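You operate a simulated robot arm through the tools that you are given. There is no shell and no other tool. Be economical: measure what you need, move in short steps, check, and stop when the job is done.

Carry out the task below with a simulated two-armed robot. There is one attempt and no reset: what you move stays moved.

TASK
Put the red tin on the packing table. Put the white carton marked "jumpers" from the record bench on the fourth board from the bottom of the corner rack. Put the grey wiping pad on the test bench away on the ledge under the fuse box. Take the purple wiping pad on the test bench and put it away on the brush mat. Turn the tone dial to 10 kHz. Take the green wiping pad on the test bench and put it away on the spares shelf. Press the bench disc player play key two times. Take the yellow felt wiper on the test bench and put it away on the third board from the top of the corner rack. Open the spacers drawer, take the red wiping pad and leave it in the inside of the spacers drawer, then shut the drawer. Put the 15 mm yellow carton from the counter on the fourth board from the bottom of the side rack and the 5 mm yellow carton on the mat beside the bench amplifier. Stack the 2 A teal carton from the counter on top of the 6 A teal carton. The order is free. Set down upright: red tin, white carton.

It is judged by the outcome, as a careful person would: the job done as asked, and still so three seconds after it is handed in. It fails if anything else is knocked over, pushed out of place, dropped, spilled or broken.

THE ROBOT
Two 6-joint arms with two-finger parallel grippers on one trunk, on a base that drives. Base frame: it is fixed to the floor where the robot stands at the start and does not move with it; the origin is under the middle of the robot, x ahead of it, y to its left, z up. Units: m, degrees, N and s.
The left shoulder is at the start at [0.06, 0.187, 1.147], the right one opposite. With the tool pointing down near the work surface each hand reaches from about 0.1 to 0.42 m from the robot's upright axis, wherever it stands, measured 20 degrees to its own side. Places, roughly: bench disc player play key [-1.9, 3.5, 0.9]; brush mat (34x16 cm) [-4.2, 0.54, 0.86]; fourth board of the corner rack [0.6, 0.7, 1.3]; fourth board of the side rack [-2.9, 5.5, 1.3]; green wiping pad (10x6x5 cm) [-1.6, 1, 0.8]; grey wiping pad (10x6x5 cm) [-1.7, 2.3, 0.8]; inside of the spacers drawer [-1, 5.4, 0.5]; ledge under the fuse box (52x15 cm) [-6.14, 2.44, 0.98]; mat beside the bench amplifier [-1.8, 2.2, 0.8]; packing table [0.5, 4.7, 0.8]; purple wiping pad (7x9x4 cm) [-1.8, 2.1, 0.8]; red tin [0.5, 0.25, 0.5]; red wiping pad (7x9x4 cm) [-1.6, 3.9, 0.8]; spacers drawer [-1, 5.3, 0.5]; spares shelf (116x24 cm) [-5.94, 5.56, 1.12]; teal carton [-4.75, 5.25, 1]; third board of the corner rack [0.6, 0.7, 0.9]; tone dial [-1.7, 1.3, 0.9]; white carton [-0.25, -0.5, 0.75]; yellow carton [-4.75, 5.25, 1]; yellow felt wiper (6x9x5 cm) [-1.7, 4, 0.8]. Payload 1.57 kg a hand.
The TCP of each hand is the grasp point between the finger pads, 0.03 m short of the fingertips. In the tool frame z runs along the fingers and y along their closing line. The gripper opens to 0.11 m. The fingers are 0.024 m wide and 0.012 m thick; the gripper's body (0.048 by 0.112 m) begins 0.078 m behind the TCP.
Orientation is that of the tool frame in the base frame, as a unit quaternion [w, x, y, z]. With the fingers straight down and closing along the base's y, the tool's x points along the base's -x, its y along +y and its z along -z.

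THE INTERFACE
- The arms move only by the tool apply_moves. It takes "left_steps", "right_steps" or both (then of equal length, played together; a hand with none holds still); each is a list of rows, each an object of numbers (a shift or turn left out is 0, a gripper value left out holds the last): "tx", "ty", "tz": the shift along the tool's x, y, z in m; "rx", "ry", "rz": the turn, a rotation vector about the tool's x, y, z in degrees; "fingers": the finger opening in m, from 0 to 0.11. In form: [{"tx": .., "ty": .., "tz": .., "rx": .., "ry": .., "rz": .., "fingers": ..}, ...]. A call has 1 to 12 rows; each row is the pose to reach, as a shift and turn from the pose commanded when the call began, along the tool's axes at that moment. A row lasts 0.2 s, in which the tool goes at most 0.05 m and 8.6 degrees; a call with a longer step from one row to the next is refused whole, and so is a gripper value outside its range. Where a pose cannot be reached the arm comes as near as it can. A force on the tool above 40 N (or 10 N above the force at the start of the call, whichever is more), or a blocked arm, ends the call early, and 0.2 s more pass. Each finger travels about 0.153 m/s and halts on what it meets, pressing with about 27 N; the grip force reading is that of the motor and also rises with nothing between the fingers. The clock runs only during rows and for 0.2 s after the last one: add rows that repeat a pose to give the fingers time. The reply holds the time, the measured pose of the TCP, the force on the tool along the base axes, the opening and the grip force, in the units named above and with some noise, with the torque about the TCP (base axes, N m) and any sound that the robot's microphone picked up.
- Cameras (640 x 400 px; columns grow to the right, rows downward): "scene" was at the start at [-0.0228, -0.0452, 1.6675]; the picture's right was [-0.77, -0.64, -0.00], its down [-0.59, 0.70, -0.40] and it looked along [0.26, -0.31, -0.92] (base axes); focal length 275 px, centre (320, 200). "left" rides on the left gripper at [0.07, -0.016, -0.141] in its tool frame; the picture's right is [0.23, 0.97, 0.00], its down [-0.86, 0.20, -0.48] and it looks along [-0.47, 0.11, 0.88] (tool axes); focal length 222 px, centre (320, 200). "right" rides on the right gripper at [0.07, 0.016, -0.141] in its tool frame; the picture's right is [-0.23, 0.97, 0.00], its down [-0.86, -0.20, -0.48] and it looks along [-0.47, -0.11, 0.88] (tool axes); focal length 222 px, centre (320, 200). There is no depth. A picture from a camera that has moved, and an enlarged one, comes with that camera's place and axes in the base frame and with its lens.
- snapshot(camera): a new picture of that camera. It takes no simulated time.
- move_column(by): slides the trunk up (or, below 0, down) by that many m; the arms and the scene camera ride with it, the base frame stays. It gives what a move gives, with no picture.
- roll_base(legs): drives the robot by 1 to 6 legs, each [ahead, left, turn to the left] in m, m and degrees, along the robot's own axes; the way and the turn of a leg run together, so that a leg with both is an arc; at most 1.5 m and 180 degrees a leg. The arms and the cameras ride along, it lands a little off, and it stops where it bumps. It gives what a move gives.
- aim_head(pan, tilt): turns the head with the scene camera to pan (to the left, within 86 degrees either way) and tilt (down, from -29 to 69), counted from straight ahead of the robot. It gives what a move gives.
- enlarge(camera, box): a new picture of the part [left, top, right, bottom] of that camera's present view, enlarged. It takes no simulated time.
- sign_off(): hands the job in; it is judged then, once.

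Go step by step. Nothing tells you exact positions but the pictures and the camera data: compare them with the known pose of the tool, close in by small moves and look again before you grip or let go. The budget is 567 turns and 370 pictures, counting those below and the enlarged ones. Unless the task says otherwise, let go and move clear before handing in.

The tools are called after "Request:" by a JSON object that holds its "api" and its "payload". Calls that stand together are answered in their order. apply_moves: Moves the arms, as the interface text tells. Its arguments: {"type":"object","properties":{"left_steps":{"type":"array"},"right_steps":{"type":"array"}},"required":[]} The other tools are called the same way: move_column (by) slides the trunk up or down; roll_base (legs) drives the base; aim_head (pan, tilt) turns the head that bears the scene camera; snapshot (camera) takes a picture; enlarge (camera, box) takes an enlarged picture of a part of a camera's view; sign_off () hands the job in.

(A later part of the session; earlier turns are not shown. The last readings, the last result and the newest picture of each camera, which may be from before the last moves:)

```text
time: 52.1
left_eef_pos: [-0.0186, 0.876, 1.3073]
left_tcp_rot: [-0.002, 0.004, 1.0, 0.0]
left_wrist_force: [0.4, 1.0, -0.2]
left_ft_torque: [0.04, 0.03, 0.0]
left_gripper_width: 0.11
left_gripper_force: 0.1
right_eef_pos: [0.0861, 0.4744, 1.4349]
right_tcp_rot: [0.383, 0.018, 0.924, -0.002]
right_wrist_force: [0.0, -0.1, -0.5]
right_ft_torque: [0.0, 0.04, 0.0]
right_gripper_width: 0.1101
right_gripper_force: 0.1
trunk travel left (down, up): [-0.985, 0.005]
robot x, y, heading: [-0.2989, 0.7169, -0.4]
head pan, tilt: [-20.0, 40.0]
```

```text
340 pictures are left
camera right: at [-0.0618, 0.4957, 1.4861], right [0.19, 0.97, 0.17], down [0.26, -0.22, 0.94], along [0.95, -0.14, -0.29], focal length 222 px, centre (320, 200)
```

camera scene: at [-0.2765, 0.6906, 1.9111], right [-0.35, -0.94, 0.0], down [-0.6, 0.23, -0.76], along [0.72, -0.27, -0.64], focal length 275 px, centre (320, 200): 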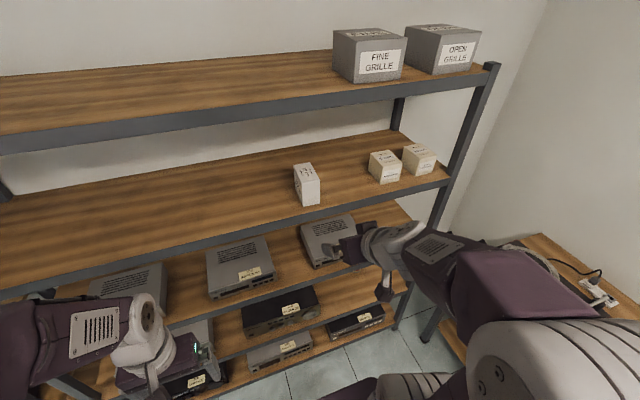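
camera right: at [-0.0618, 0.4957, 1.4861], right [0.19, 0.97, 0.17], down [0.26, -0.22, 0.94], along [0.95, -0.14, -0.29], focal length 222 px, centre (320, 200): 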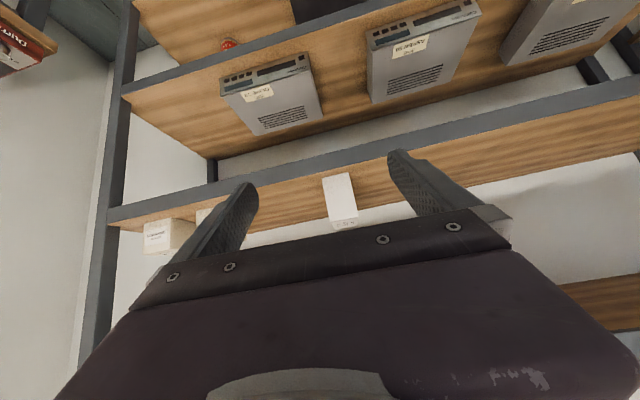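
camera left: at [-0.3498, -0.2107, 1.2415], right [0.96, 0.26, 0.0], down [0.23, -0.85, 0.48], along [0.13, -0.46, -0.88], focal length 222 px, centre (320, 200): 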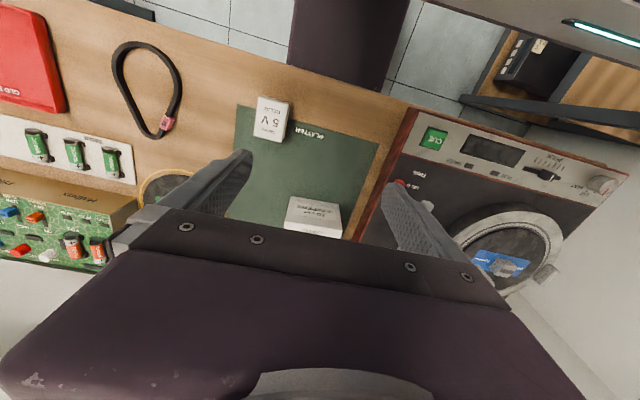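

White carton stands upright on board 4. Next: red tin on board 2. Lower the trunk and look.

Request:
{"api": "move_column", "payload": {"by": -0.75}}

Request:
{"api": "aim_head", "payload": {"pan": -35, "tilt": 35}}

Request:
{"api": "snapshot", "payload": {"camera": "scene"}}

Request:
{"api": "snapshot", "payload": {"camera": "right"}}

```text
refused: -0.75 is not a number from -0.4 to 0.4
```

```text
time: 52.9
left_eef_pos: [-0.0206, 0.8755, 1.307]
left_tcp_rot: [0.0, 0.005, 1.0, 0.0]
left_wrist_force: [-0.4, -0.7, 0.4]
left_ft_torque: [-0.01, 0.01, 0.0]
left_gripper_width: 0.1101
left_gripper_force: 0.1
right_eef_pos: [0.0846, 0.4748, 1.4362]
right_tcp_rot: [0.386, 0.018, 0.923, -0.002]
right_wrist_force: [-0.2, 0.7, 0.1]
right_ft_torque: [-0.03, -0.01, 0.0]
right_gripper_width: 0.1103
right_gripper_force: 0.0
trunk travel left (down, up): [-0.985, 0.005]
robot x, y, heading: [-0.2987, 0.7206, -0.2]
head pan, tilt: [-35.0, 35.0]
```

```text
339 pictures are left
camera scene: at [-0.2885, 0.6693, 1.9187], right [-0.58, -0.81, 0.0], down [-0.47, 0.33, -0.82], along [0.67, -0.48, -0.57], focal length 275 px, centre (320, 200)
```

scene: 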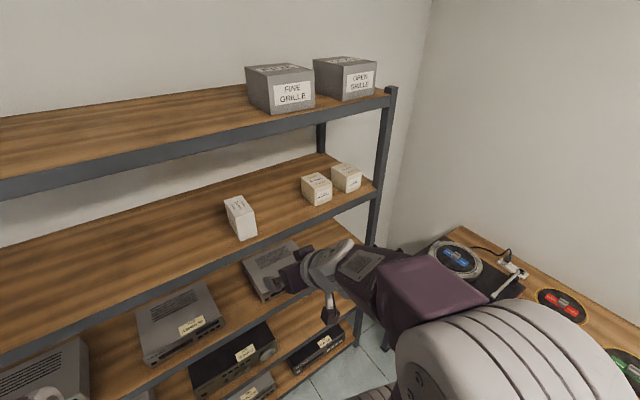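

```text
338 pictures are left
camera right: at [-0.0648, 0.4957, 1.4866], right [0.19, 0.97, 0.17], down [0.25, -0.22, 0.94], along [0.95, -0.14, -0.29], focal length 222 px, centre (320, 200)
```

right: 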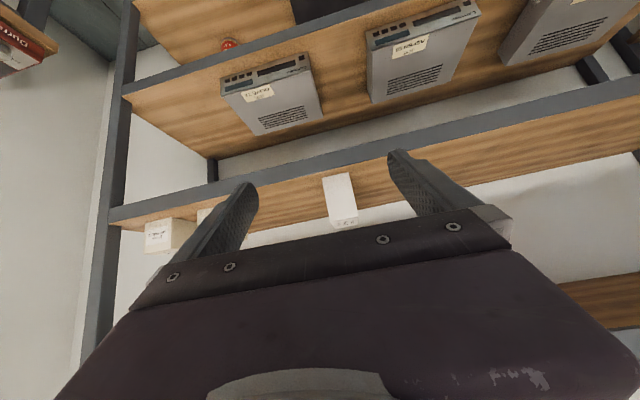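

Request:
{"api": "move_column", "payload": {"by": -0.4}}

Request:
{"api": "move_column", "payload": {"by": -0.35}}

Request:
{"api": "snapshot", "payload": {"camera": "scene"}}

Request:
{"api": "snapshot", "payload": {"camera": "right"}}

```text
time: 56.7
left_eef_pos: [-0.0223, 0.8755, 0.9095]
left_tcp_rot: [0.0, 0.005, 1.0, -0.001]
left_wrist_force: [-0.6, 0.2, -0.9]
left_ft_torque: [0.0, 0.0, 0.03]
left_gripper_width: 0.11
left_gripper_force: 0.0
right_eef_pos: [0.0824, 0.4752, 1.0361]
right_tcp_rot: [0.385, 0.018, 0.923, -0.002]
right_wrist_force: [-0.3, -0.3, 0.1]
right_ft_torque: [0.01, -0.03, -0.01]
right_gripper_width: 0.1102
right_gripper_force: 0.2
trunk travel left (down, up): [-0.585, 0.405]
robot x, y, heading: [-0.3004, 0.7231, -0.7]
head pan, tilt: [-35.0, 35.0]
```

```text
time: 60.1
left_eef_pos: [-0.0231, 0.8762, 0.5576]
left_tcp_rot: [-0.001, 0.004, 1.0, 0.0]
left_wrist_force: [0.2, -0.4, 0.1]
left_ft_torque: [0.03, 0.0, 0.0]
left_gripper_width: 0.11
left_gripper_force: 0.1
right_eef_pos: [0.0837, 0.4753, 0.6876]
right_tcp_rot: [0.384, 0.018, 0.923, -0.002]
right_wrist_force: [-0.1, -0.1, 0.5]
right_ft_torque: [-0.02, 0.01, 0.0]
right_gripper_width: 0.1101
right_gripper_force: 0.1
trunk travel left (down, up): [-0.235, 0.755]
robot x, y, heading: [-0.2975, 0.7196, -0.5]
head pan, tilt: [-35.0, 35.0]
```

```text
337 pictures are left
camera scene: at [-0.289, 0.6693, 1.1687], right [-0.58, -0.81, 0.0], down [-0.47, 0.33, -0.82], along [0.67, -0.48, -0.57], focal length 275 px, centre (320, 200)
```

scene: 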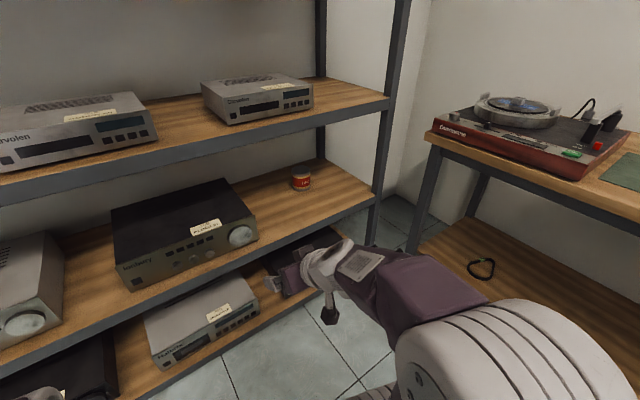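

```text
336 pictures are left
camera right: at [-0.0653, 0.4958, 0.7368], right [0.19, 0.97, 0.17], down [0.25, -0.22, 0.94], along [0.95, -0.14, -0.29], focal length 222 px, centre (320, 200)
```

right: 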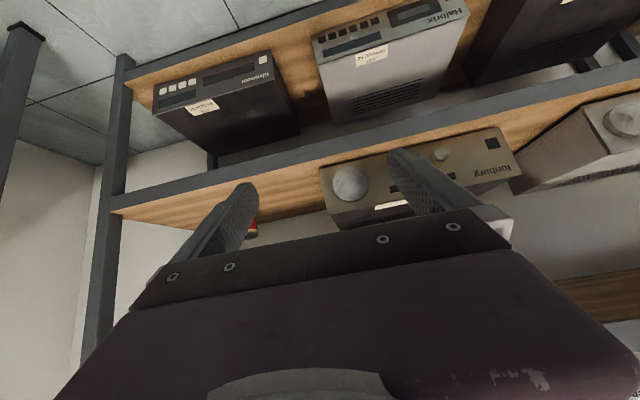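

Tin at about (0.57,0.15), on board z≈0.54. Shift right and flatten the right tool.

Request:
{"api": "roll_base", "payload": {"legs": [[0, -0.32, 0.5]]}}

Request:
{"api": "apply_moves", "payload": {"right_steps": [{"tx": 0.01, "tz": 0.01, "ry": -5}, {"tx": 0.02, "tz": 0.02, "ry": -10}, {"tx": 0.035, "tz": 0.035, "ry": -15}, {"tx": 0.05, "tz": 0.05, "ry": -20}, {"tx": 0.055, "tz": 0.055, "ry": -20}]}}

Request:
{"api": "snapshot", "payload": {"camera": "scene"}}

Request:
{"api": "snapshot", "payload": {"camera": "right"}}

```text
time: 62.2
left_eef_pos: [-0.0248, 0.5625, 0.559]
left_tcp_rot: [0.0, -0.001, 1.0, 0.0]
left_wrist_force: [-0.1, 0.3, -0.1]
left_ft_torque: [0.04, -0.01, -0.02]
left_gripper_width: 0.1102
left_gripper_force: 0.0
right_eef_pos: [0.0835, 0.1621, 0.6864]
right_tcp_rot: [0.385, 0.014, 0.923, 0.001]
right_wrist_force: [0.1, -0.2, -0.5]
right_ft_torque: [0.03, 0.02, 0.0]
right_gripper_width: 0.1101
right_gripper_force: 0.0
trunk travel left (down, up): [-0.235, 0.755]
robot x, y, heading: [-0.3043, 0.4051, 0.0]
head pan, tilt: [-35.0, 35.0]
```

```text
time: 63.4
left_eef_pos: [-0.0242, 0.5632, 0.5591]
left_tcp_rot: [0.0, -0.001, 1.0, 0.0]
left_wrist_force: [0.1, -0.1, -0.1]
left_ft_torque: [0.0, 0.04, -0.01]
left_gripper_width: 0.1102
left_gripper_force: 0.1
right_eef_pos: [0.1873, 0.1462, 0.642]
right_tcp_rot: [0.539, 0.015, 0.842, -0.002]
right_wrist_force: [-0.9, 0.2, 0.4]
right_ft_torque: [0.01, 0.02, 0.01]
right_gripper_width: 0.1099
right_gripper_force: 0.0
right hand out of reach, approached as far as the arm can: row 1, 2, 3, 4, 5
trunk travel left (down, up): [-0.235, 0.755]
robot x, y, heading: [-0.3024, 0.4038, -0.0]
head pan, tilt: [-35.0, 35.0]
```

```text
335 pictures are left
camera scene: at [-0.2898, 0.3529, 1.1687], right [-0.57, -0.82, 0.0], down [-0.47, 0.33, -0.82], along [0.67, -0.47, -0.57], focal length 275 px, centre (320, 200)
```

scene: 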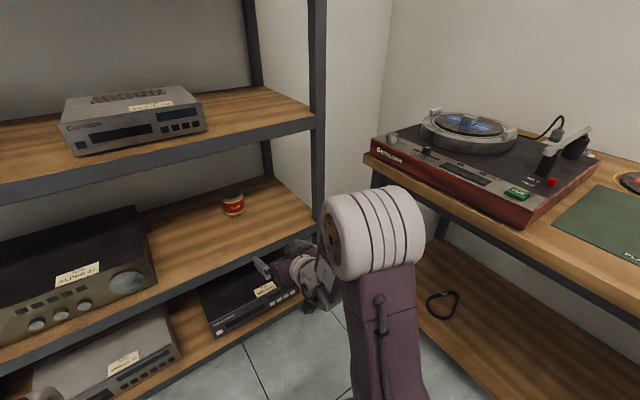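

```text
334 pictures are left
camera right: at [0.0299, 0.1662, 0.6386], right [0.12, 0.97, 0.22], down [-0.08, -0.21, 0.97], along [0.99, -0.13, 0.05], focal length 222 px, centre (320, 200)
```

right: 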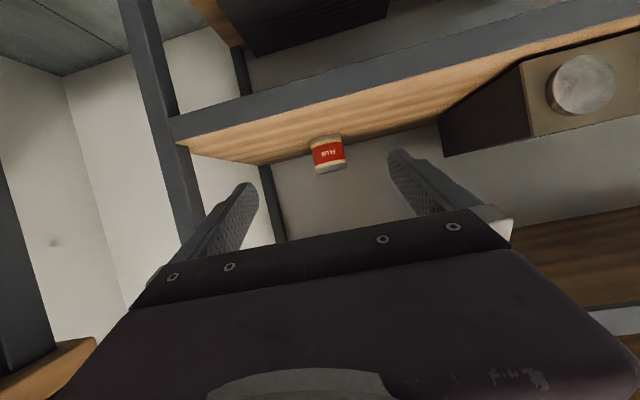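

Tin centre ≈ (0.59,0.137), z≈0.56. Lower the hand to z≈0.595 then drive in partly.

Request:
{"api": "apply_moves", "payload": {"right_steps": [{"tx": 0.02, "ty": -0.005, "tz": 0.01}, {"tx": 0.041, "ty": -0.009, "tz": 0.019}, {"tx": 0.041, "ty": -0.009, "tz": 0.019}]}}

Request:
{"api": "roll_base", "payload": {"legs": [[0.25, 0, 0]]}}

Request:
{"api": "snapshot", "payload": {"camera": "right"}}

Request:
{"api": "snapshot", "payload": {"camera": "scene"}}

```text
time: 64.2
left_eef_pos: [-0.0251, 0.5628, 0.5584]
left_tcp_rot: [0.001, -0.001, 1.0, 0.0]
left_wrist_force: [0.5, 0.0, 0.3]
left_ft_torque: [-0.03, -0.02, 0.0]
left_gripper_width: 0.1102
left_gripper_force: 0.0
right_eef_pos: [0.1971, 0.1269, 0.6144]
right_tcp_rot: [0.537, 0.015, 0.843, 0.006]
right_wrist_force: [-0.6, -0.2, -1.2]
right_ft_torque: [0.02, 0.03, 0.01]
right_gripper_width: 0.11
right_gripper_force: 0.0
right hand out of reach, approached as far as the arm can: row 1, 2, 3
trunk travel left (down, up): [-0.235, 0.755]
robot x, y, heading: [-0.3011, 0.4048, 0.1]
head pan, tilt: [-35.0, 35.0]
```

```text
time: 66.0
left_eef_pos: [0.2262, 0.5635, 0.5588]
left_tcp_rot: [0.0, -0.001, 1.0, -0.001]
left_wrist_force: [1.0, 0.5, -0.9]
left_ft_torque: [0.0, 0.02, 0.02]
left_gripper_width: 0.1099
left_gripper_force: 0.1
right_eef_pos: [0.4497, 0.129, 0.6135]
right_tcp_rot: [0.536, 0.015, 0.844, 0.006]
right_wrist_force: [-0.2, 0.0, 0.2]
right_ft_torque: [-0.03, 0.0, -0.02]
right_gripper_width: 0.1101
right_gripper_force: 0.0
trunk travel left (down, up): [-0.235, 0.755]
robot x, y, heading: [-0.0514, 0.4013, 0.1]
head pan, tilt: [-35.0, 35.0]
```

```text
333 pictures are left
camera right: at [0.2926, 0.1472, 0.6118], right [0.11, 0.97, 0.23], down [-0.07, -0.22, 0.97], along [0.99, -0.13, 0.05], focal length 222 px, centre (320, 200)
```

right: 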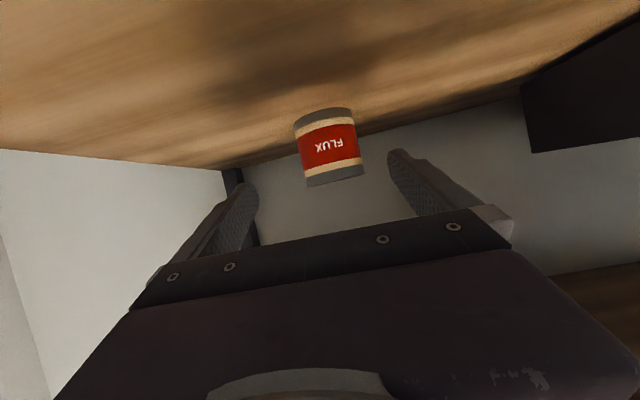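

```text
332 pictures are left
camera scene: at [-0.0376, 0.3533, 1.1687], right [-0.57, -0.82, 0.0], down [-0.47, 0.33, -0.82], along [0.67, -0.47, -0.57], focal length 275 px, centre (320, 200)
```

scene: 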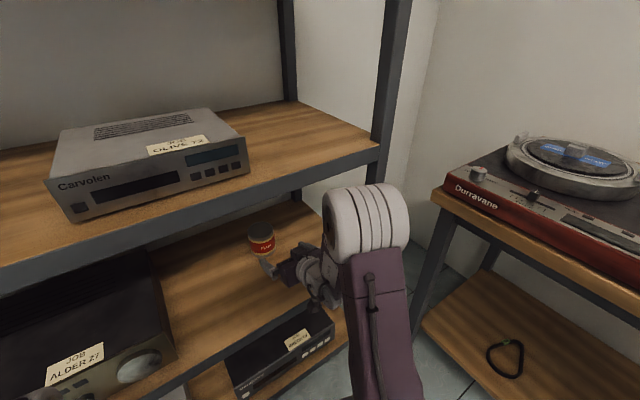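

Column down a bit, then extend the arm (elbow must stay clear of board 3's beam).

Request:
{"api": "move_column", "payload": {"by": -0.038}}

Request:
{"api": "apply_moves", "payload": {"right_steps": [{"tx": -0.013, "ty": 0.006, "tz": 0.028}, {"tx": -0.026, "ty": 0.006, "tz": 0.056}, {"tx": -0.039, "ty": 0.006, "tz": 0.084}, {"tx": -0.039, "ty": 0.006, "tz": 0.084}]}}

Request:
{"api": "snapshot", "payload": {"camera": "right"}}

Request:
{"api": "snapshot", "payload": {"camera": "scene"}}

```text
time: 66.9
left_eef_pos: [0.2252, 0.5632, 0.5206]
left_tcp_rot: [0.0, -0.002, 1.0, 0.001]
left_wrist_force: [-0.6, 0.2, 0.6]
left_ft_torque: [0.0, -0.02, 0.04]
left_gripper_width: 0.11
left_gripper_force: 0.1
right_eef_pos: [0.4494, 0.1276, 0.5772]
right_tcp_rot: [0.536, 0.015, 0.844, 0.006]
right_wrist_force: [-0.6, -0.4, 0.1]
right_ft_torque: [0.03, 0.02, 0.01]
right_gripper_width: 0.1099
right_gripper_force: 0.1
trunk travel left (down, up): [-0.197, 0.793]
robot x, y, heading: [-0.049, 0.405, -0.0]
head pan, tilt: [-35.0, 35.0]
```

```text
time: 67.9
left_eef_pos: [0.2262, 0.563, 0.5209]
left_tcp_rot: [0.0, -0.001, 1.0, 0.0]
left_wrist_force: [0.0, 0.3, -0.2]
left_ft_torque: [-0.01, -0.01, 0.02]
left_gripper_width: 0.1099
left_gripper_force: 0.1
right_eef_pos: [0.5415, 0.1309, 0.5762]
right_tcp_rot: [0.537, 0.014, 0.844, 0.006]
right_wrist_force: [0.1, -0.2, -0.1]
right_ft_torque: [0.0, 0.01, 0.0]
right_gripper_width: 0.11
right_gripper_force: 0.0
trunk travel left (down, up): [-0.197, 0.793]
robot x, y, heading: [-0.0461, 0.4029, -0.0]
head pan, tilt: [-35.0, 35.0]
```

```text
331 pictures are left
camera right: at [0.3854, 0.1506, 0.5737], right [0.11, 0.97, 0.23], down [-0.07, -0.22, 0.97], along [0.99, -0.13, 0.05], focal length 222 px, centre (320, 200)
```

right: 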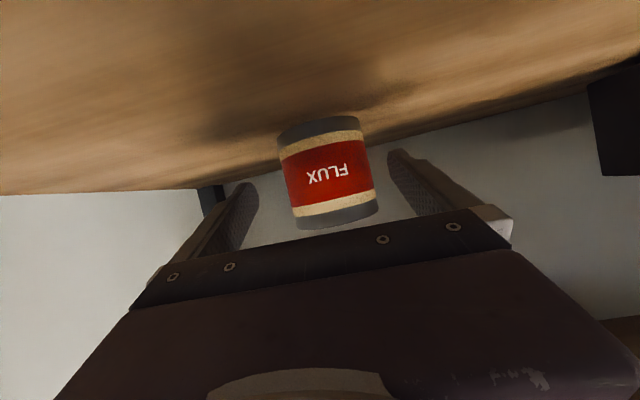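

```text
330 pictures are left
camera scene: at [-0.038, 0.3534, 1.1307], right [-0.57, -0.82, 0.0], down [-0.47, 0.33, -0.82], along [0.67, -0.47, -0.57], focal length 275 px, centre (320, 200)
```

scene: 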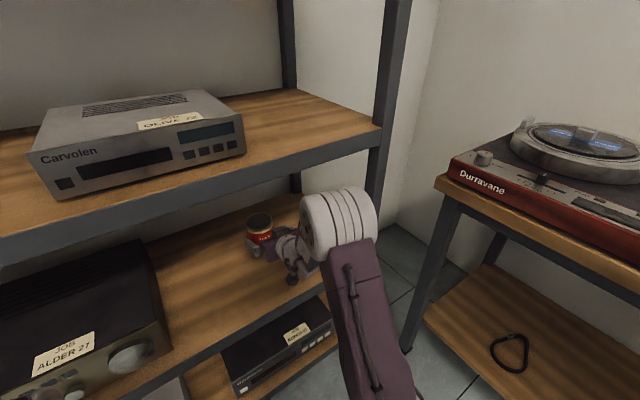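

Advance 3.5 cm and close.

Request:
{"api": "apply_moves", "payload": {"right_steps": [{"tx": -0.008, "ty": 0.004, "tz": 0.018}, {"tx": -0.016, "ty": 0.005, "tz": 0.033}, {"tx": -0.016, "ty": 0.005, "tz": 0.033, "fingers": 0.09}, {"tx": -0.016, "ty": 0.005, "tz": 0.033, "fingers": 0.07}, {"tx": -0.016, "ty": 0.005, "tz": 0.033, "fingers": 0.05}, {"tx": -0.016, "ty": 0.005, "tz": 0.033, "fingers": 0.05}]}}

Request:
{"api": "snapshot", "payload": {"camera": "right"}}

```text
time: 69.3
left_eef_pos: [0.2263, 0.5627, 0.5203]
left_tcp_rot: [0.001, -0.001, 1.0, -0.001]
left_wrist_force: [0.7, 0.4, -0.1]
left_ft_torque: [0.05, 0.01, -0.02]
left_gripper_width: 0.1099
left_gripper_force: 0.0
right_eef_pos: [0.5789, 0.1361, 0.578]
right_tcp_rot: [0.536, 0.015, 0.844, 0.005]
right_wrist_force: [1.3, -1.2, 1.6]
right_ft_torque: [-0.24, -0.06, 0.03]
right_gripper_width: 0.0795
right_gripper_force: 26.6
trunk travel left (down, up): [-0.197, 0.793]
robot x, y, heading: [-0.0517, 0.4072, 0.2]
head pan, tilt: [-35.0, 35.0]
```

```text
329 pictures are left
camera right: at [0.4225, 0.1553, 0.5758], right [0.11, 0.97, 0.23], down [-0.07, -0.22, 0.97], along [0.99, -0.13, 0.05], focal length 222 px, centre (320, 200)
```

right: 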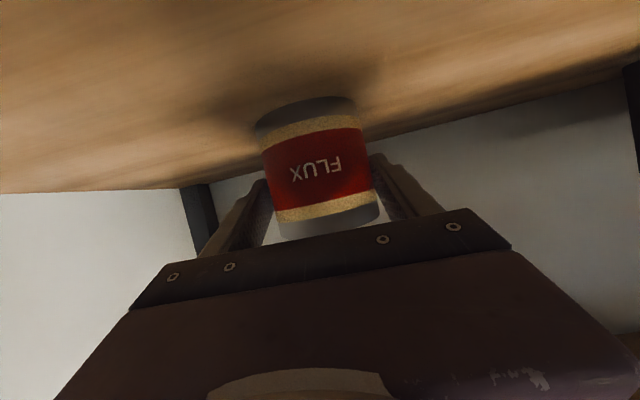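

Request:
{"api": "move_column", "payload": {"by": 0.05}}

Request:
{"api": "roll_base", "payload": {"legs": [[-0.5, 0, 0]]}}

Request:
{"api": "snapshot", "payload": {"camera": "right"}}

Request:
{"api": "aim_head", "payload": {"pan": 50, "tilt": 20}}

Request:
{"api": "snapshot", "payload": {"camera": "scene"}}

```text
time: 70.2
left_eef_pos: [0.2264, 0.5638, 0.5697]
left_tcp_rot: [0.0, -0.001, 1.0, 0.001]
left_wrist_force: [0.2, -0.7, -0.4]
left_ft_torque: [0.02, -0.03, 0.01]
left_gripper_width: 0.1098
left_gripper_force: 0.0
right_eef_pos: [0.578, 0.1359, 0.6278]
right_tcp_rot: [0.536, 0.014, 0.844, 0.006]
right_wrist_force: [-0.3, 0.0, -3.6]
right_ft_torque: [0.0, 0.06, -0.01]
right_gripper_width: 0.0794
right_gripper_force: 27.3
trunk travel left (down, up): [-0.247, 0.743]
robot x, y, heading: [-0.0543, 0.403, 0.1]
head pan, tilt: [-35.0, 35.0]
```

```text
time: 73.2
left_eef_pos: [-0.2886, 0.562, 0.57]
left_tcp_rot: [0.0, -0.008, 1.0, 0.0]
left_wrist_force: [0.6, -0.7, 0.1]
left_ft_torque: [0.08, -0.01, 0.04]
left_gripper_width: 0.1099
left_gripper_force: 0.1
right_eef_pos: [0.07, 0.1397, 0.6281]
right_tcp_rot: [0.536, 0.009, 0.844, 0.01]
right_wrist_force: [-0.6, -0.8, -2.1]
right_ft_torque: [0.02, 0.03, 0.0]
right_gripper_width: 0.0793
right_gripper_force: 27.2
trunk travel left (down, up): [-0.247, 0.743]
robot x, y, heading: [-0.5633, 0.3977, 0.8]
head pan, tilt: [-35.0, 35.0]
```

```text
328 pictures are left
camera right: at [-0.0863, 0.1571, 0.6255], right [0.1, 0.97, 0.23], down [-0.07, -0.22, 0.97], along [0.99, -0.11, 0.05], focal length 222 px, centre (320, 200)
```

right: 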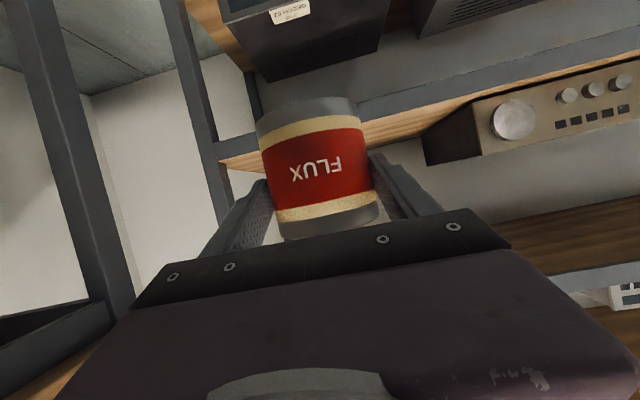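

```text
time: 74.8
left_eef_pos: [-0.2876, 0.5637, 0.5711]
left_tcp_rot: [-0.001, -0.008, 1.0, 0.0]
left_wrist_force: [0.7, -1.4, 0.4]
left_ft_torque: [0.0, 0.02, 0.0]
left_gripper_width: 0.1101
left_gripper_force: 0.1
right_eef_pos: [0.0715, 0.1398, 0.6271]
right_tcp_rot: [0.536, 0.008, 0.844, 0.01]
right_wrist_force: [-0.3, 0.2, -3.5]
right_ft_torque: [-0.01, 0.05, -0.01]
right_gripper_width: 0.0793
right_gripper_force: 27.4
trunk travel left (down, up): [-0.247, 0.743]
robot x, y, heading: [-0.5627, 0.398, 1.0]
head pan, tilt: [50.0, 20.0]
```

```text
327 pictures are left
camera scene: at [-0.5633, 0.4702, 1.2045], right [0.78, -0.63, 0.0], down [-0.22, -0.27, -0.94], along [0.59, 0.73, -0.34], focal length 275 px, centre (320, 200)
```

scene: 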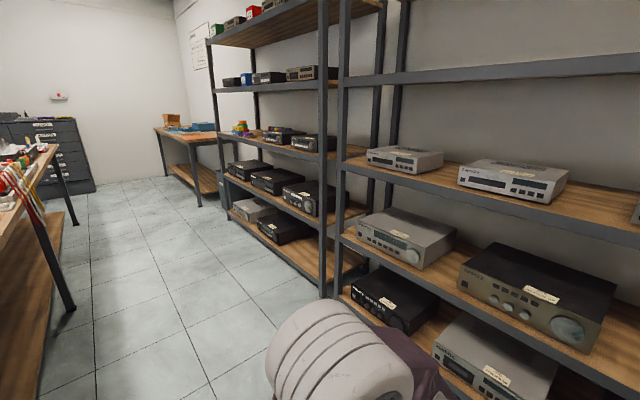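

Tin held. Raise it, turn to heading +y and drive along the aisle to the packing table.

Request:
{"api": "move_column", "payload": {"by": 0.35}}

Request:
{"api": "roll_base", "payload": {"legs": [[0.2, 0, 0], [0, 0, 89]]}}

Request:
{"api": "aim_head", "payload": {"pan": 0, "tilt": 15}}

Request:
{"api": "snapshot", "payload": {"camera": "scene"}}

Request:
{"api": "aim_head", "payload": {"pan": 60, "tilt": 25}}

Request:
{"api": "snapshot", "payload": {"camera": "scene"}}

```text
time: 78.2
left_eef_pos: [-0.2881, 0.5614, 0.9202]
left_tcp_rot: [0.001, -0.009, 1.0, 0.0]
left_wrist_force: [0.7, -0.1, -0.7]
left_ft_torque: [-0.02, 0.03, 0.02]
left_gripper_width: 0.1101
left_gripper_force: 0.0
right_eef_pos: [0.0719, 0.1409, 0.9771]
right_tcp_rot: [0.536, 0.009, 0.844, 0.01]
right_wrist_force: [0.4, -0.4, -2.8]
right_ft_torque: [0.01, 0.07, 0.07]
right_gripper_width: 0.079
right_gripper_force: 27.3
trunk travel left (down, up): [-0.597, 0.393]
robot x, y, heading: [-0.5637, 0.3996, 0.9]
head pan, tilt: [50.0, 20.0]
```

```text
time: 83.6
left_eef_pos: [-0.521, 0.6775, 0.9205]
left_tcp_rot: [0.0, 0.711, -0.703, 0.0]
left_wrist_force: [-0.2, -0.4, 0.4]
left_ft_torque: [-0.01, 0.01, 0.03]
left_gripper_width: 0.1099
left_gripper_force: 0.1
right_eef_pos: [-0.0979, 1.0344, 0.9779]
right_tcp_rot: [0.373, -0.589, 0.604, 0.385]
right_wrist_force: [-0.2, 0.0, -2.7]
right_ft_torque: [-0.04, 0.04, -0.01]
right_gripper_width: 0.0777
right_gripper_force: 27.1
trunk travel left (down, up): [-0.597, 0.393]
robot x, y, heading: [-0.358, 0.3998, 90.6]
head pan, tilt: [50.0, 20.0]
```

```text
time: 84.8
left_eef_pos: [-0.5214, 0.6773, 0.9198]
left_tcp_rot: [-0.001, 0.711, -0.703, 0.0]
left_wrist_force: [-0.1, -1.1, -0.3]
left_ft_torque: [0.0, -0.02, 0.01]
left_gripper_width: 0.1102
left_gripper_force: 0.1
right_eef_pos: [-0.0979, 1.0336, 0.9767]
right_tcp_rot: [0.373, -0.589, 0.605, 0.385]
right_wrist_force: [0.8, -1.2, -2.9]
right_ft_torque: [0.01, 0.02, -0.02]
right_gripper_width: 0.078
right_gripper_force: 26.9
trunk travel left (down, up): [-0.597, 0.393]
robot x, y, heading: [-0.3613, 0.4021, 90.6]
head pan, tilt: [0.0, 15.0]
```

```text
326 pictures are left
camera scene: at [-0.3603, 0.4363, 1.5627], right [1.0, 0.01, 0.0], down [0.0, -0.26, -0.97], along [-0.01, 0.97, -0.26], focal length 275 px, centre (320, 200)
```

scene: 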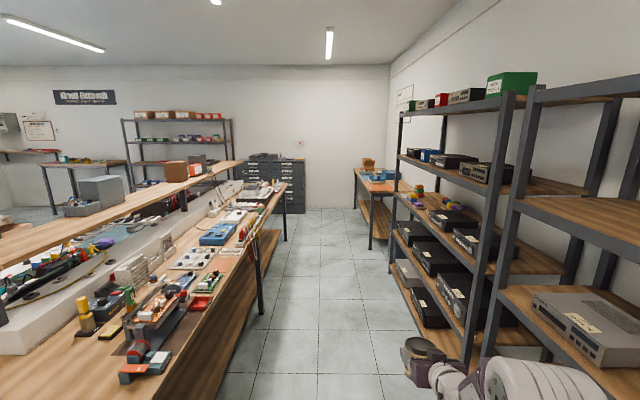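

```text
time: 86.1
left_eef_pos: [-0.5212, 0.6765, 0.9211]
left_tcp_rot: [0.0, 0.711, -0.703, 0.001]
left_wrist_force: [0.0, -0.5, -0.2]
left_ft_torque: [0.04, 0.0, 0.02]
left_gripper_width: 0.1099
left_gripper_force: 0.0
right_eef_pos: [-0.097, 1.0332, 0.9772]
right_tcp_rot: [0.373, -0.589, 0.605, 0.385]
right_wrist_force: [0.1, 0.7, -3.3]
right_ft_torque: [0.0, -0.02, -0.02]
right_gripper_width: 0.0779
right_gripper_force: 27.4
trunk travel left (down, up): [-0.597, 0.393]
robot x, y, heading: [-0.3599, 0.401, 90.5]
head pan, tilt: [60.0, 25.0]
```

```text
325 pictures are left
camera scene: at [-0.4394, 0.3882, 1.5465], right [0.49, 0.87, 0.0], down [0.37, -0.21, -0.91], along [-0.79, 0.45, -0.42], focal length 275 px, centre (320, 200)
```

scene: 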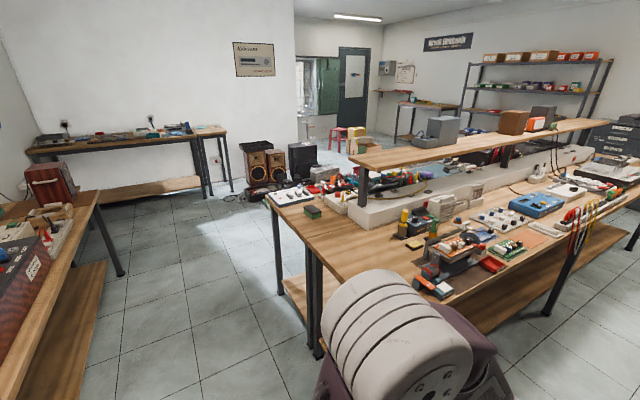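

The aisle is clear, about x −0.81 to 0.35. Shift right slightly and drive up.

Request:
{"api": "roll_base", "payload": {"legs": [[0.2, -0.13, -0.5], [1.4, 0, 0], [1.2, 0, 0]]}}

Request:
{"api": "aim_head", "payload": {"pan": -20, "tilt": 30}}

Request:
{"api": "snapshot", "payload": {"camera": "scene"}}

```text
time: 100.1
left_eef_pos: [-0.3526, 3.4825, 0.9203]
left_tcp_rot: [0.0, -0.701, 0.713, 0.0]
left_wrist_force: [-0.1, -0.8, 0.8]
left_ft_torque: [0.04, -0.03, 0.01]
left_gripper_width: 0.1099
left_gripper_force: 0.1
right_eef_pos: [0.0795, 3.8254, 0.9777]
right_tcp_rot: [0.377, -0.582, 0.612, 0.38]
right_wrist_force: [-0.4, -0.2, -3.0]
right_ft_torque: [-0.05, 0.0, -0.02]
right_gripper_width: 0.0774
right_gripper_force: 27.2
trunk travel left (down, up): [-0.597, 0.393]
robot x, y, heading: [-0.1972, 3.2043, 89.1]
head pan, tilt: [60.0, 25.0]
```

```text
time: 101.7
left_eef_pos: [-0.3532, 3.4826, 0.9211]
left_tcp_rot: [0.0, -0.702, 0.713, 0.0]
left_wrist_force: [0.2, 0.4, 0.1]
left_ft_torque: [0.03, 0.0, -0.01]
left_gripper_width: 0.1099
left_gripper_force: 0.1
right_eef_pos: [0.0799, 3.8265, 0.9778]
right_tcp_rot: [0.378, -0.582, 0.611, 0.381]
right_wrist_force: [0.0, 0.1, -3.3]
right_ft_torque: [-0.01, 0.01, -0.01]
right_gripper_width: 0.0776
right_gripper_force: 27.4
trunk travel left (down, up): [-0.597, 0.393]
robot x, y, heading: [-0.1979, 3.2015, 89.2]
head pan, tilt: [-20.0, 30.0]
```

```text
324 pictures are left
camera scene: at [-0.1678, 3.2278, 1.5385], right [0.93, -0.36, 0.0], down [-0.18, -0.47, -0.87], along [0.31, 0.81, -0.5], focal length 275 px, centre (320, 200)
```

scene: 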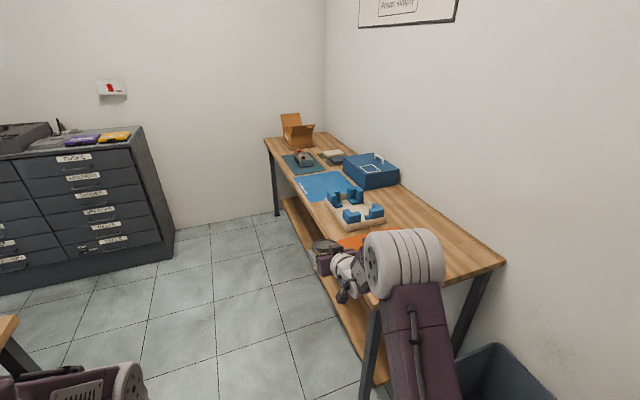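

Packing table front edge x≈0.22, y from ~3.85 to 5.6. Move up and face it.

Request:
{"api": "roll_base", "payload": {"legs": [[0, 0.25, 0], [1.15, 0, 0], [0, 0, -89]]}}

Request:
{"api": "aim_head", "payload": {"pan": -10, "tilt": 40}}

Request:
{"api": "snapshot", "payload": {"camera": "scene"}}

Request:
{"api": "snapshot", "payload": {"camera": "right"}}

```text
time: 112.7
left_eef_pos: [-0.1612, 4.5129, 0.9213]
left_tcp_rot: [0.0, -0.001, 1.0, 0.0]
left_wrist_force: [-0.3, -0.4, -0.1]
left_ft_torque: [-0.01, 0.02, 0.01]
left_gripper_width: 0.1102
left_gripper_force: 0.1
right_eef_pos: [0.1927, 4.0864, 0.9779]
right_tcp_rot: [0.536, 0.014, 0.844, 0.007]
right_wrist_force: [0.5, -0.4, -2.7]
right_ft_torque: [-0.02, 0.01, -0.01]
right_gripper_width: 0.0776
right_gripper_force: 27.3
trunk travel left (down, up): [-0.597, 0.393]
robot x, y, heading: [-0.4395, 4.3537, -0.0]
head pan, tilt: [-20.0, 30.0]
```

```text
time: 113.4
left_eef_pos: [-0.1606, 4.5118, 0.9213]
left_tcp_rot: [0.0, -0.002, 1.0, 0.001]
left_wrist_force: [-0.1, -0.1, 0.3]
left_ft_torque: [-0.01, 0.01, -0.04]
left_gripper_width: 0.1097
left_gripper_force: 0.1
right_eef_pos: [0.1922, 4.0875, 0.9769]
right_tcp_rot: [0.536, 0.013, 0.844, 0.007]
right_wrist_force: [0.5, 0.2, -2.4]
right_ft_torque: [0.01, 0.02, -0.03]
right_gripper_width: 0.0777
right_gripper_force: 27.5
trunk travel left (down, up): [-0.597, 0.393]
robot x, y, heading: [-0.4368, 4.3521, 0.1]
head pan, tilt: [-10.0, 40.0]
```

```text
323 pictures are left
camera scene: at [-0.4129, 4.3381, 1.5232], right [-0.17, -0.99, 0.0], down [-0.63, 0.11, -0.77], along [0.75, -0.13, -0.64], focal length 275 px, centre (320, 200)
```

scene: 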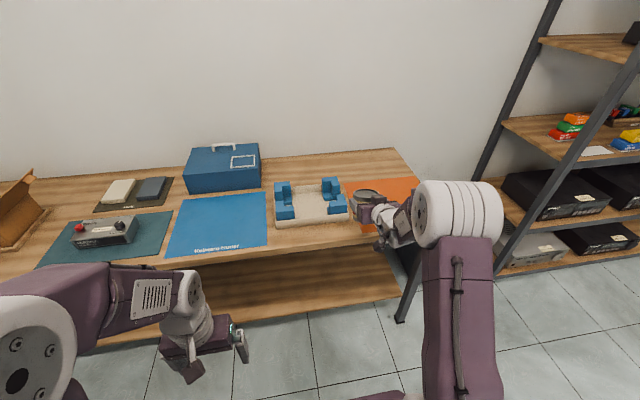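

```text
322 pictures are left
camera right: at [0.0362, 4.1053, 0.9752], right [0.11, 0.97, 0.23], down [-0.07, -0.22, 0.97], along [0.99, -0.13, 0.05], focal length 222 px, centre (320, 200)
```

right: 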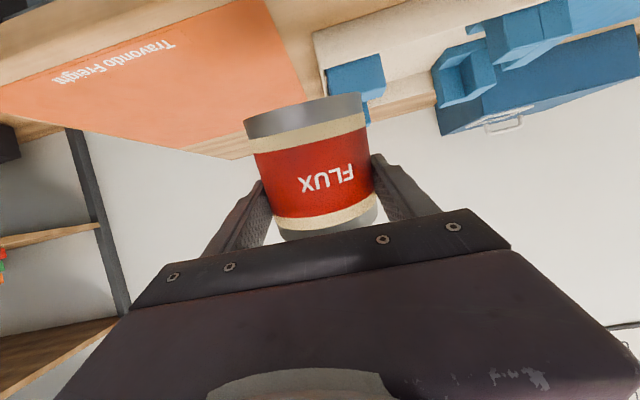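

Mats cover much of the table; I'd like a bare wooden spot. Look to the left part too.

Request:
{"api": "enlarge", "payload": {"camera": "scene", "box": [240, 130, 440, 260]}}

Request:
{"api": "aim_head", "payload": {"pan": 35, "tilt": 35}}

Request:
{"api": "snapshot", "payload": {"camera": "scene"}}

```text
3.08 times, centred on (340, 195) of scene
camera zoom: at [-0.4129, 4.3381, 1.5232], right [-0.17, -0.99, 0.0], down [-0.63, 0.11, -0.77], along [0.75, -0.13, -0.64], focal length 845 px, centre (258, 215)
```

zoom: 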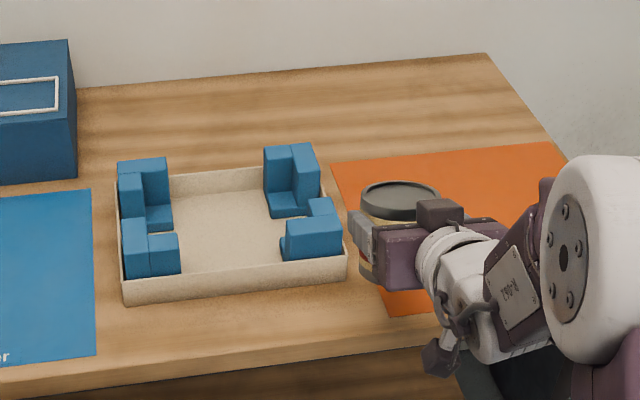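

```text
time: 114.6
left_eef_pos: [-0.1606, 4.5131, 0.9205]
left_tcp_rot: [0.0, -0.002, 1.0, 0.0]
left_wrist_force: [0.0, 0.0, -0.5]
left_ft_torque: [0.01, 0.0, 0.03]
left_gripper_width: 0.1099
left_gripper_force: 0.0
right_eef_pos: [0.1924, 4.0865, 0.9776]
right_tcp_rot: [0.536, 0.014, 0.844, 0.006]
right_wrist_force: [1.0, 0.2, -3.0]
right_ft_torque: [0.02, 0.02, 0.0]
right_gripper_width: 0.0776
right_gripper_force: 27.0
trunk travel left (down, up): [-0.597, 0.393]
robot x, y, heading: [-0.4321, 4.3523, 0.2]
head pan, tilt: [35.0, 35.0]
```

```text
320 pictures are left
camera scene: at [-0.4247, 4.4034, 1.5307], right [0.58, -0.82, 0.0], down [-0.47, -0.33, -0.82], along [0.67, 0.47, -0.57], focal length 275 px, centre (320, 200)
```

scene: 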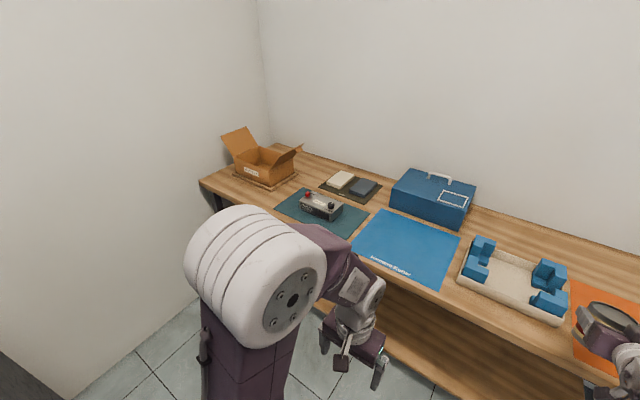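

There is bare wood behind the orange mat (x≈0.58–0.86). I'll raise the left hand out of the way, then drive in over the mat.

Request:
{"api": "apply_moves", "payload": {"left_steps": [{"tz": -0.045}, {"tz": -0.09}, {"tz": -0.135}, {"tz": -0.18}, {"tz": -0.225}, {"tz": -0.27}, {"tz": -0.27}]}}

Request:
{"api": "roll_base", "payload": {"legs": [[0, -0.12, 0], [0.44, 0, 0]]}}

Request:
{"api": "aim_head", "payload": {"pan": -25, "tilt": 40}}

Request:
{"api": "snapshot", "payload": {"camera": "scene"}}

Request:
{"api": "snapshot", "payload": {"camera": "right"}}

```text
time: 116.2
left_eef_pos: [-0.1601, 4.5128, 1.1918]
left_tcp_rot: [0.0, -0.002, 1.0, -0.001]
left_wrist_force: [-0.9, -0.1, 0.2]
left_ft_torque: [0.0, 0.0, -0.01]
left_gripper_width: 0.1095
left_gripper_force: 0.1
right_eef_pos: [0.1928, 4.0864, 0.9782]
right_tcp_rot: [0.536, 0.014, 0.844, 0.007]
right_wrist_force: [-0.3, 0.3, -3.0]
right_ft_torque: [-0.02, 0.01, -0.01]
right_gripper_width: 0.0776
right_gripper_force: 26.6
trunk travel left (down, up): [-0.597, 0.393]
robot x, y, heading: [-0.4381, 4.3553, 0.2]
head pan, tilt: [35.0, 35.0]
```

```text
time: 119.7
left_eef_pos: [0.2804, 4.3958, 1.1914]
left_tcp_rot: [0.0, 0.001, 1.0, 0.0]
left_wrist_force: [0.6, 0.2, 0.5]
left_ft_torque: [0.04, 0.02, -0.05]
left_gripper_width: 0.11
left_gripper_force: 0.0
right_eef_pos: [0.632, 3.9677, 0.978]
right_tcp_rot: [0.536, 0.015, 0.844, 0.005]
right_wrist_force: [0.1, -0.5, -3.3]
right_ft_torque: [-0.02, 0.01, -0.01]
right_gripper_width: 0.0774
right_gripper_force: 27.2
trunk travel left (down, up): [-0.597, 0.393]
robot x, y, heading: [0.0035, 4.235, 0.1]
head pan, tilt: [35.0, 35.0]
```

```text
time: 121.0
left_eef_pos: [0.2799, 4.396, 1.1908]
left_tcp_rot: [0.0, 0.0, 1.0, 0.0]
left_wrist_force: [-0.1, 0.0, 0.6]
left_ft_torque: [0.02, 0.0, -0.03]
left_gripper_width: 0.1101
left_gripper_force: 0.0
right_eef_pos: [0.6321, 3.9676, 0.9777]
right_tcp_rot: [0.536, 0.015, 0.844, 0.006]
right_wrist_force: [0.0, 0.2, -3.5]
right_ft_torque: [0.02, 0.01, 0.01]
right_gripper_width: 0.0777
right_gripper_force: 27.2
trunk travel left (down, up): [-0.597, 0.393]
robot x, y, heading: [0.0037, 4.2321, 0.3]
head pan, tilt: [-25.0, 40.0]
```

```text
319 pictures are left
camera scene: at [0.0205, 4.2001, 1.5231], right [-0.42, -0.91, 0.0], down [-0.58, 0.27, -0.77], along [0.69, -0.32, -0.64], focal length 275 px, centre (320, 200)
```

scene: 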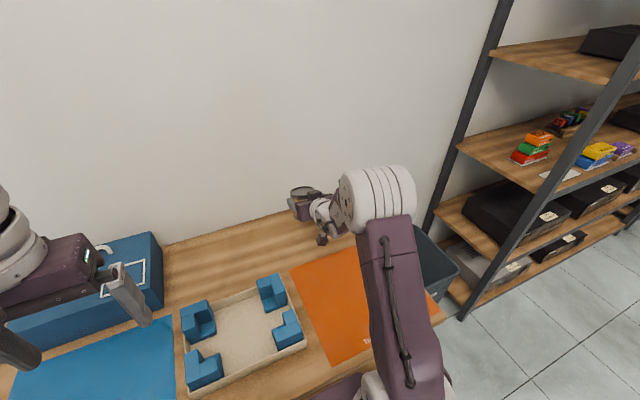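

```text
318 pictures are left
camera right: at [0.4754, 3.9866, 0.9752], right [0.12, 0.97, 0.23], down [-0.07, -0.22, 0.97], along [0.99, -0.13, 0.05], focal length 222 px, centre (320, 200)
```

right: 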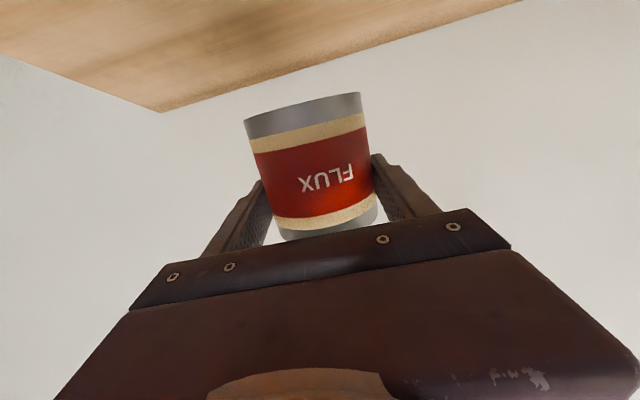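

The spot below is bare wood. Advance 2 cm and lower via trunk.

Request:
{"api": "roll_base", "payload": {"legs": [[0.025, 0, 0]]}}

Request:
{"api": "move_column", "payload": {"by": -0.14}}

Request:
{"api": "snapshot", "payload": {"camera": "right"}}

Request:
{"api": "snapshot", "payload": {"camera": "scene"}}

```text
time: 121.8
left_eef_pos: [0.3029, 4.3966, 1.1927]
left_tcp_rot: [0.0, 0.0, 1.0, 0.0]
left_wrist_force: [-0.2, -0.2, 0.9]
left_ft_torque: [0.01, -0.05, -0.02]
left_gripper_width: 0.11
left_gripper_force: 0.2
right_eef_pos: [0.6538, 3.9675, 0.9788]
right_tcp_rot: [0.536, 0.015, 0.844, 0.006]
right_wrist_force: [0.1, 0.4, -2.9]
right_ft_torque: [-0.01, 0.04, -0.01]
right_gripper_width: 0.0775
right_gripper_force: 26.7
trunk travel left (down, up): [-0.597, 0.393]
robot x, y, heading: [0.024, 4.2368, -0.1]
head pan, tilt: [-25.0, 40.0]
```

```text
time: 123.4
left_eef_pos: [0.3034, 4.3958, 1.0519]
left_tcp_rot: [0.001, -0.001, 1.0, 0.0]
left_wrist_force: [-0.2, 0.3, 0.1]
left_ft_torque: [0.03, -0.03, 0.03]
left_gripper_width: 0.1105
left_gripper_force: 0.1
right_eef_pos: [0.6558, 3.9687, 0.836]
right_tcp_rot: [0.535, 0.014, 0.845, 0.006]
right_wrist_force: [0.5, 1.5, 6.6]
right_ft_torque: [-0.33, -0.21, 0.0]
right_gripper_width: 0.078
right_gripper_force: 27.1
trunk travel left (down, up): [-0.457, 0.533]
robot x, y, heading: [0.0263, 4.2379, 0.1]
head pan, tilt: [-25.0, 40.0]
```

```text
317 pictures are left
camera right: at [0.4986, 3.9874, 0.8352], right [0.12, 0.97, 0.23], down [-0.07, -0.22, 0.97], along [0.99, -0.13, 0.04], focal length 222 px, centre (320, 200)
```

right: 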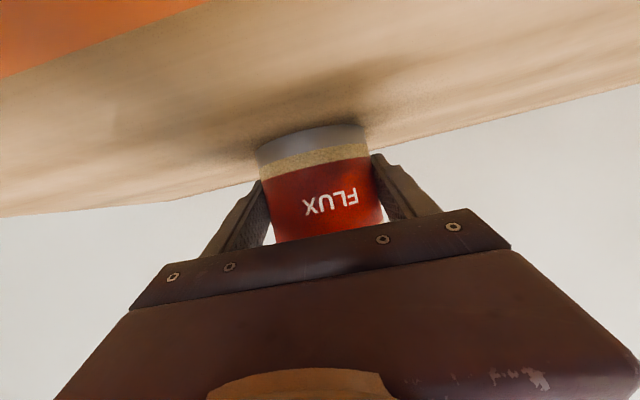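

```text
316 pictures are left
camera scene: at [0.0435, 4.201, 1.383], right [-0.42, -0.91, 0.0], down [-0.58, 0.27, -0.77], along [0.69, -0.32, -0.64], focal length 275 px, centre (320, 200)
```

scene: 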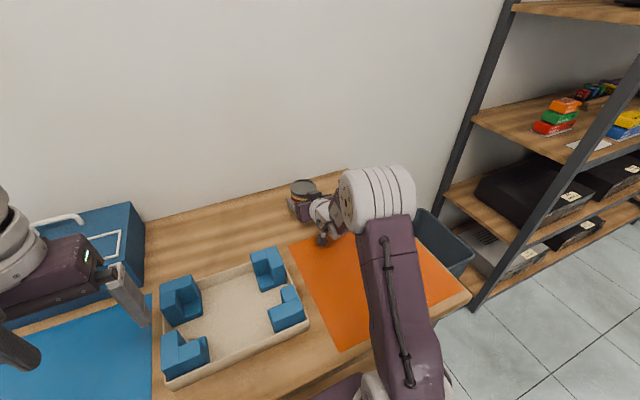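

The tin has contacted the table (z≈0.785). Release and back out.

Request:
{"api": "apply_moves", "payload": {"right_steps": [{"fingers": 0.085}, {"fingers": 0.1}, {"fingers": 0.11}, {"fingers": 0.11}]}}

Request:
{"api": "snapshot", "payload": {"camera": "right"}}

```text
time: 124.4
left_eef_pos: [0.3049, 4.3955, 1.052]
left_tcp_rot: [0.0, -0.001, 1.0, 0.0]
left_wrist_force: [0.4, -0.7, -0.1]
left_ft_torque: [0.0, 0.01, 0.02]
left_gripper_width: 0.1098
left_gripper_force: 0.0
right_eef_pos: [0.6573, 3.9673, 0.838]
right_tcp_rot: [0.536, 0.014, 0.844, 0.006]
right_wrist_force: [0.5, -0.3, -0.3]
right_ft_torque: [0.0, -0.04, 0.0]
right_gripper_width: 0.1103
right_gripper_force: 0.0
trunk travel left (down, up): [-0.457, 0.533]
robot x, y, heading: [0.028, 4.2358, 0.1]
head pan, tilt: [-25.0, 40.0]
```

```text
315 pictures are left
camera right: at [0.4998, 3.9867, 0.8355], right [0.12, 0.97, 0.23], down [-0.07, -0.22, 0.97], along [0.99, -0.13, 0.05], focal length 222 px, centre (320, 200)
```

right: 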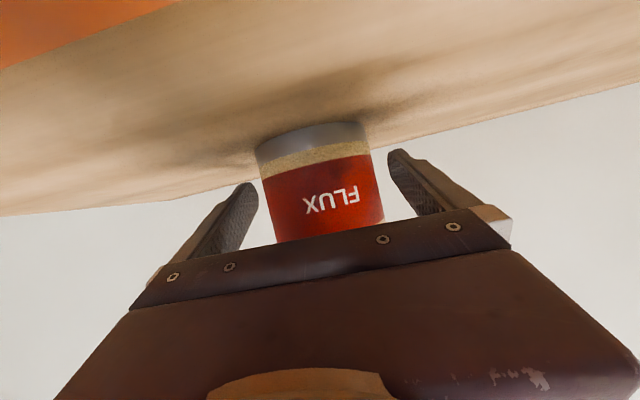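

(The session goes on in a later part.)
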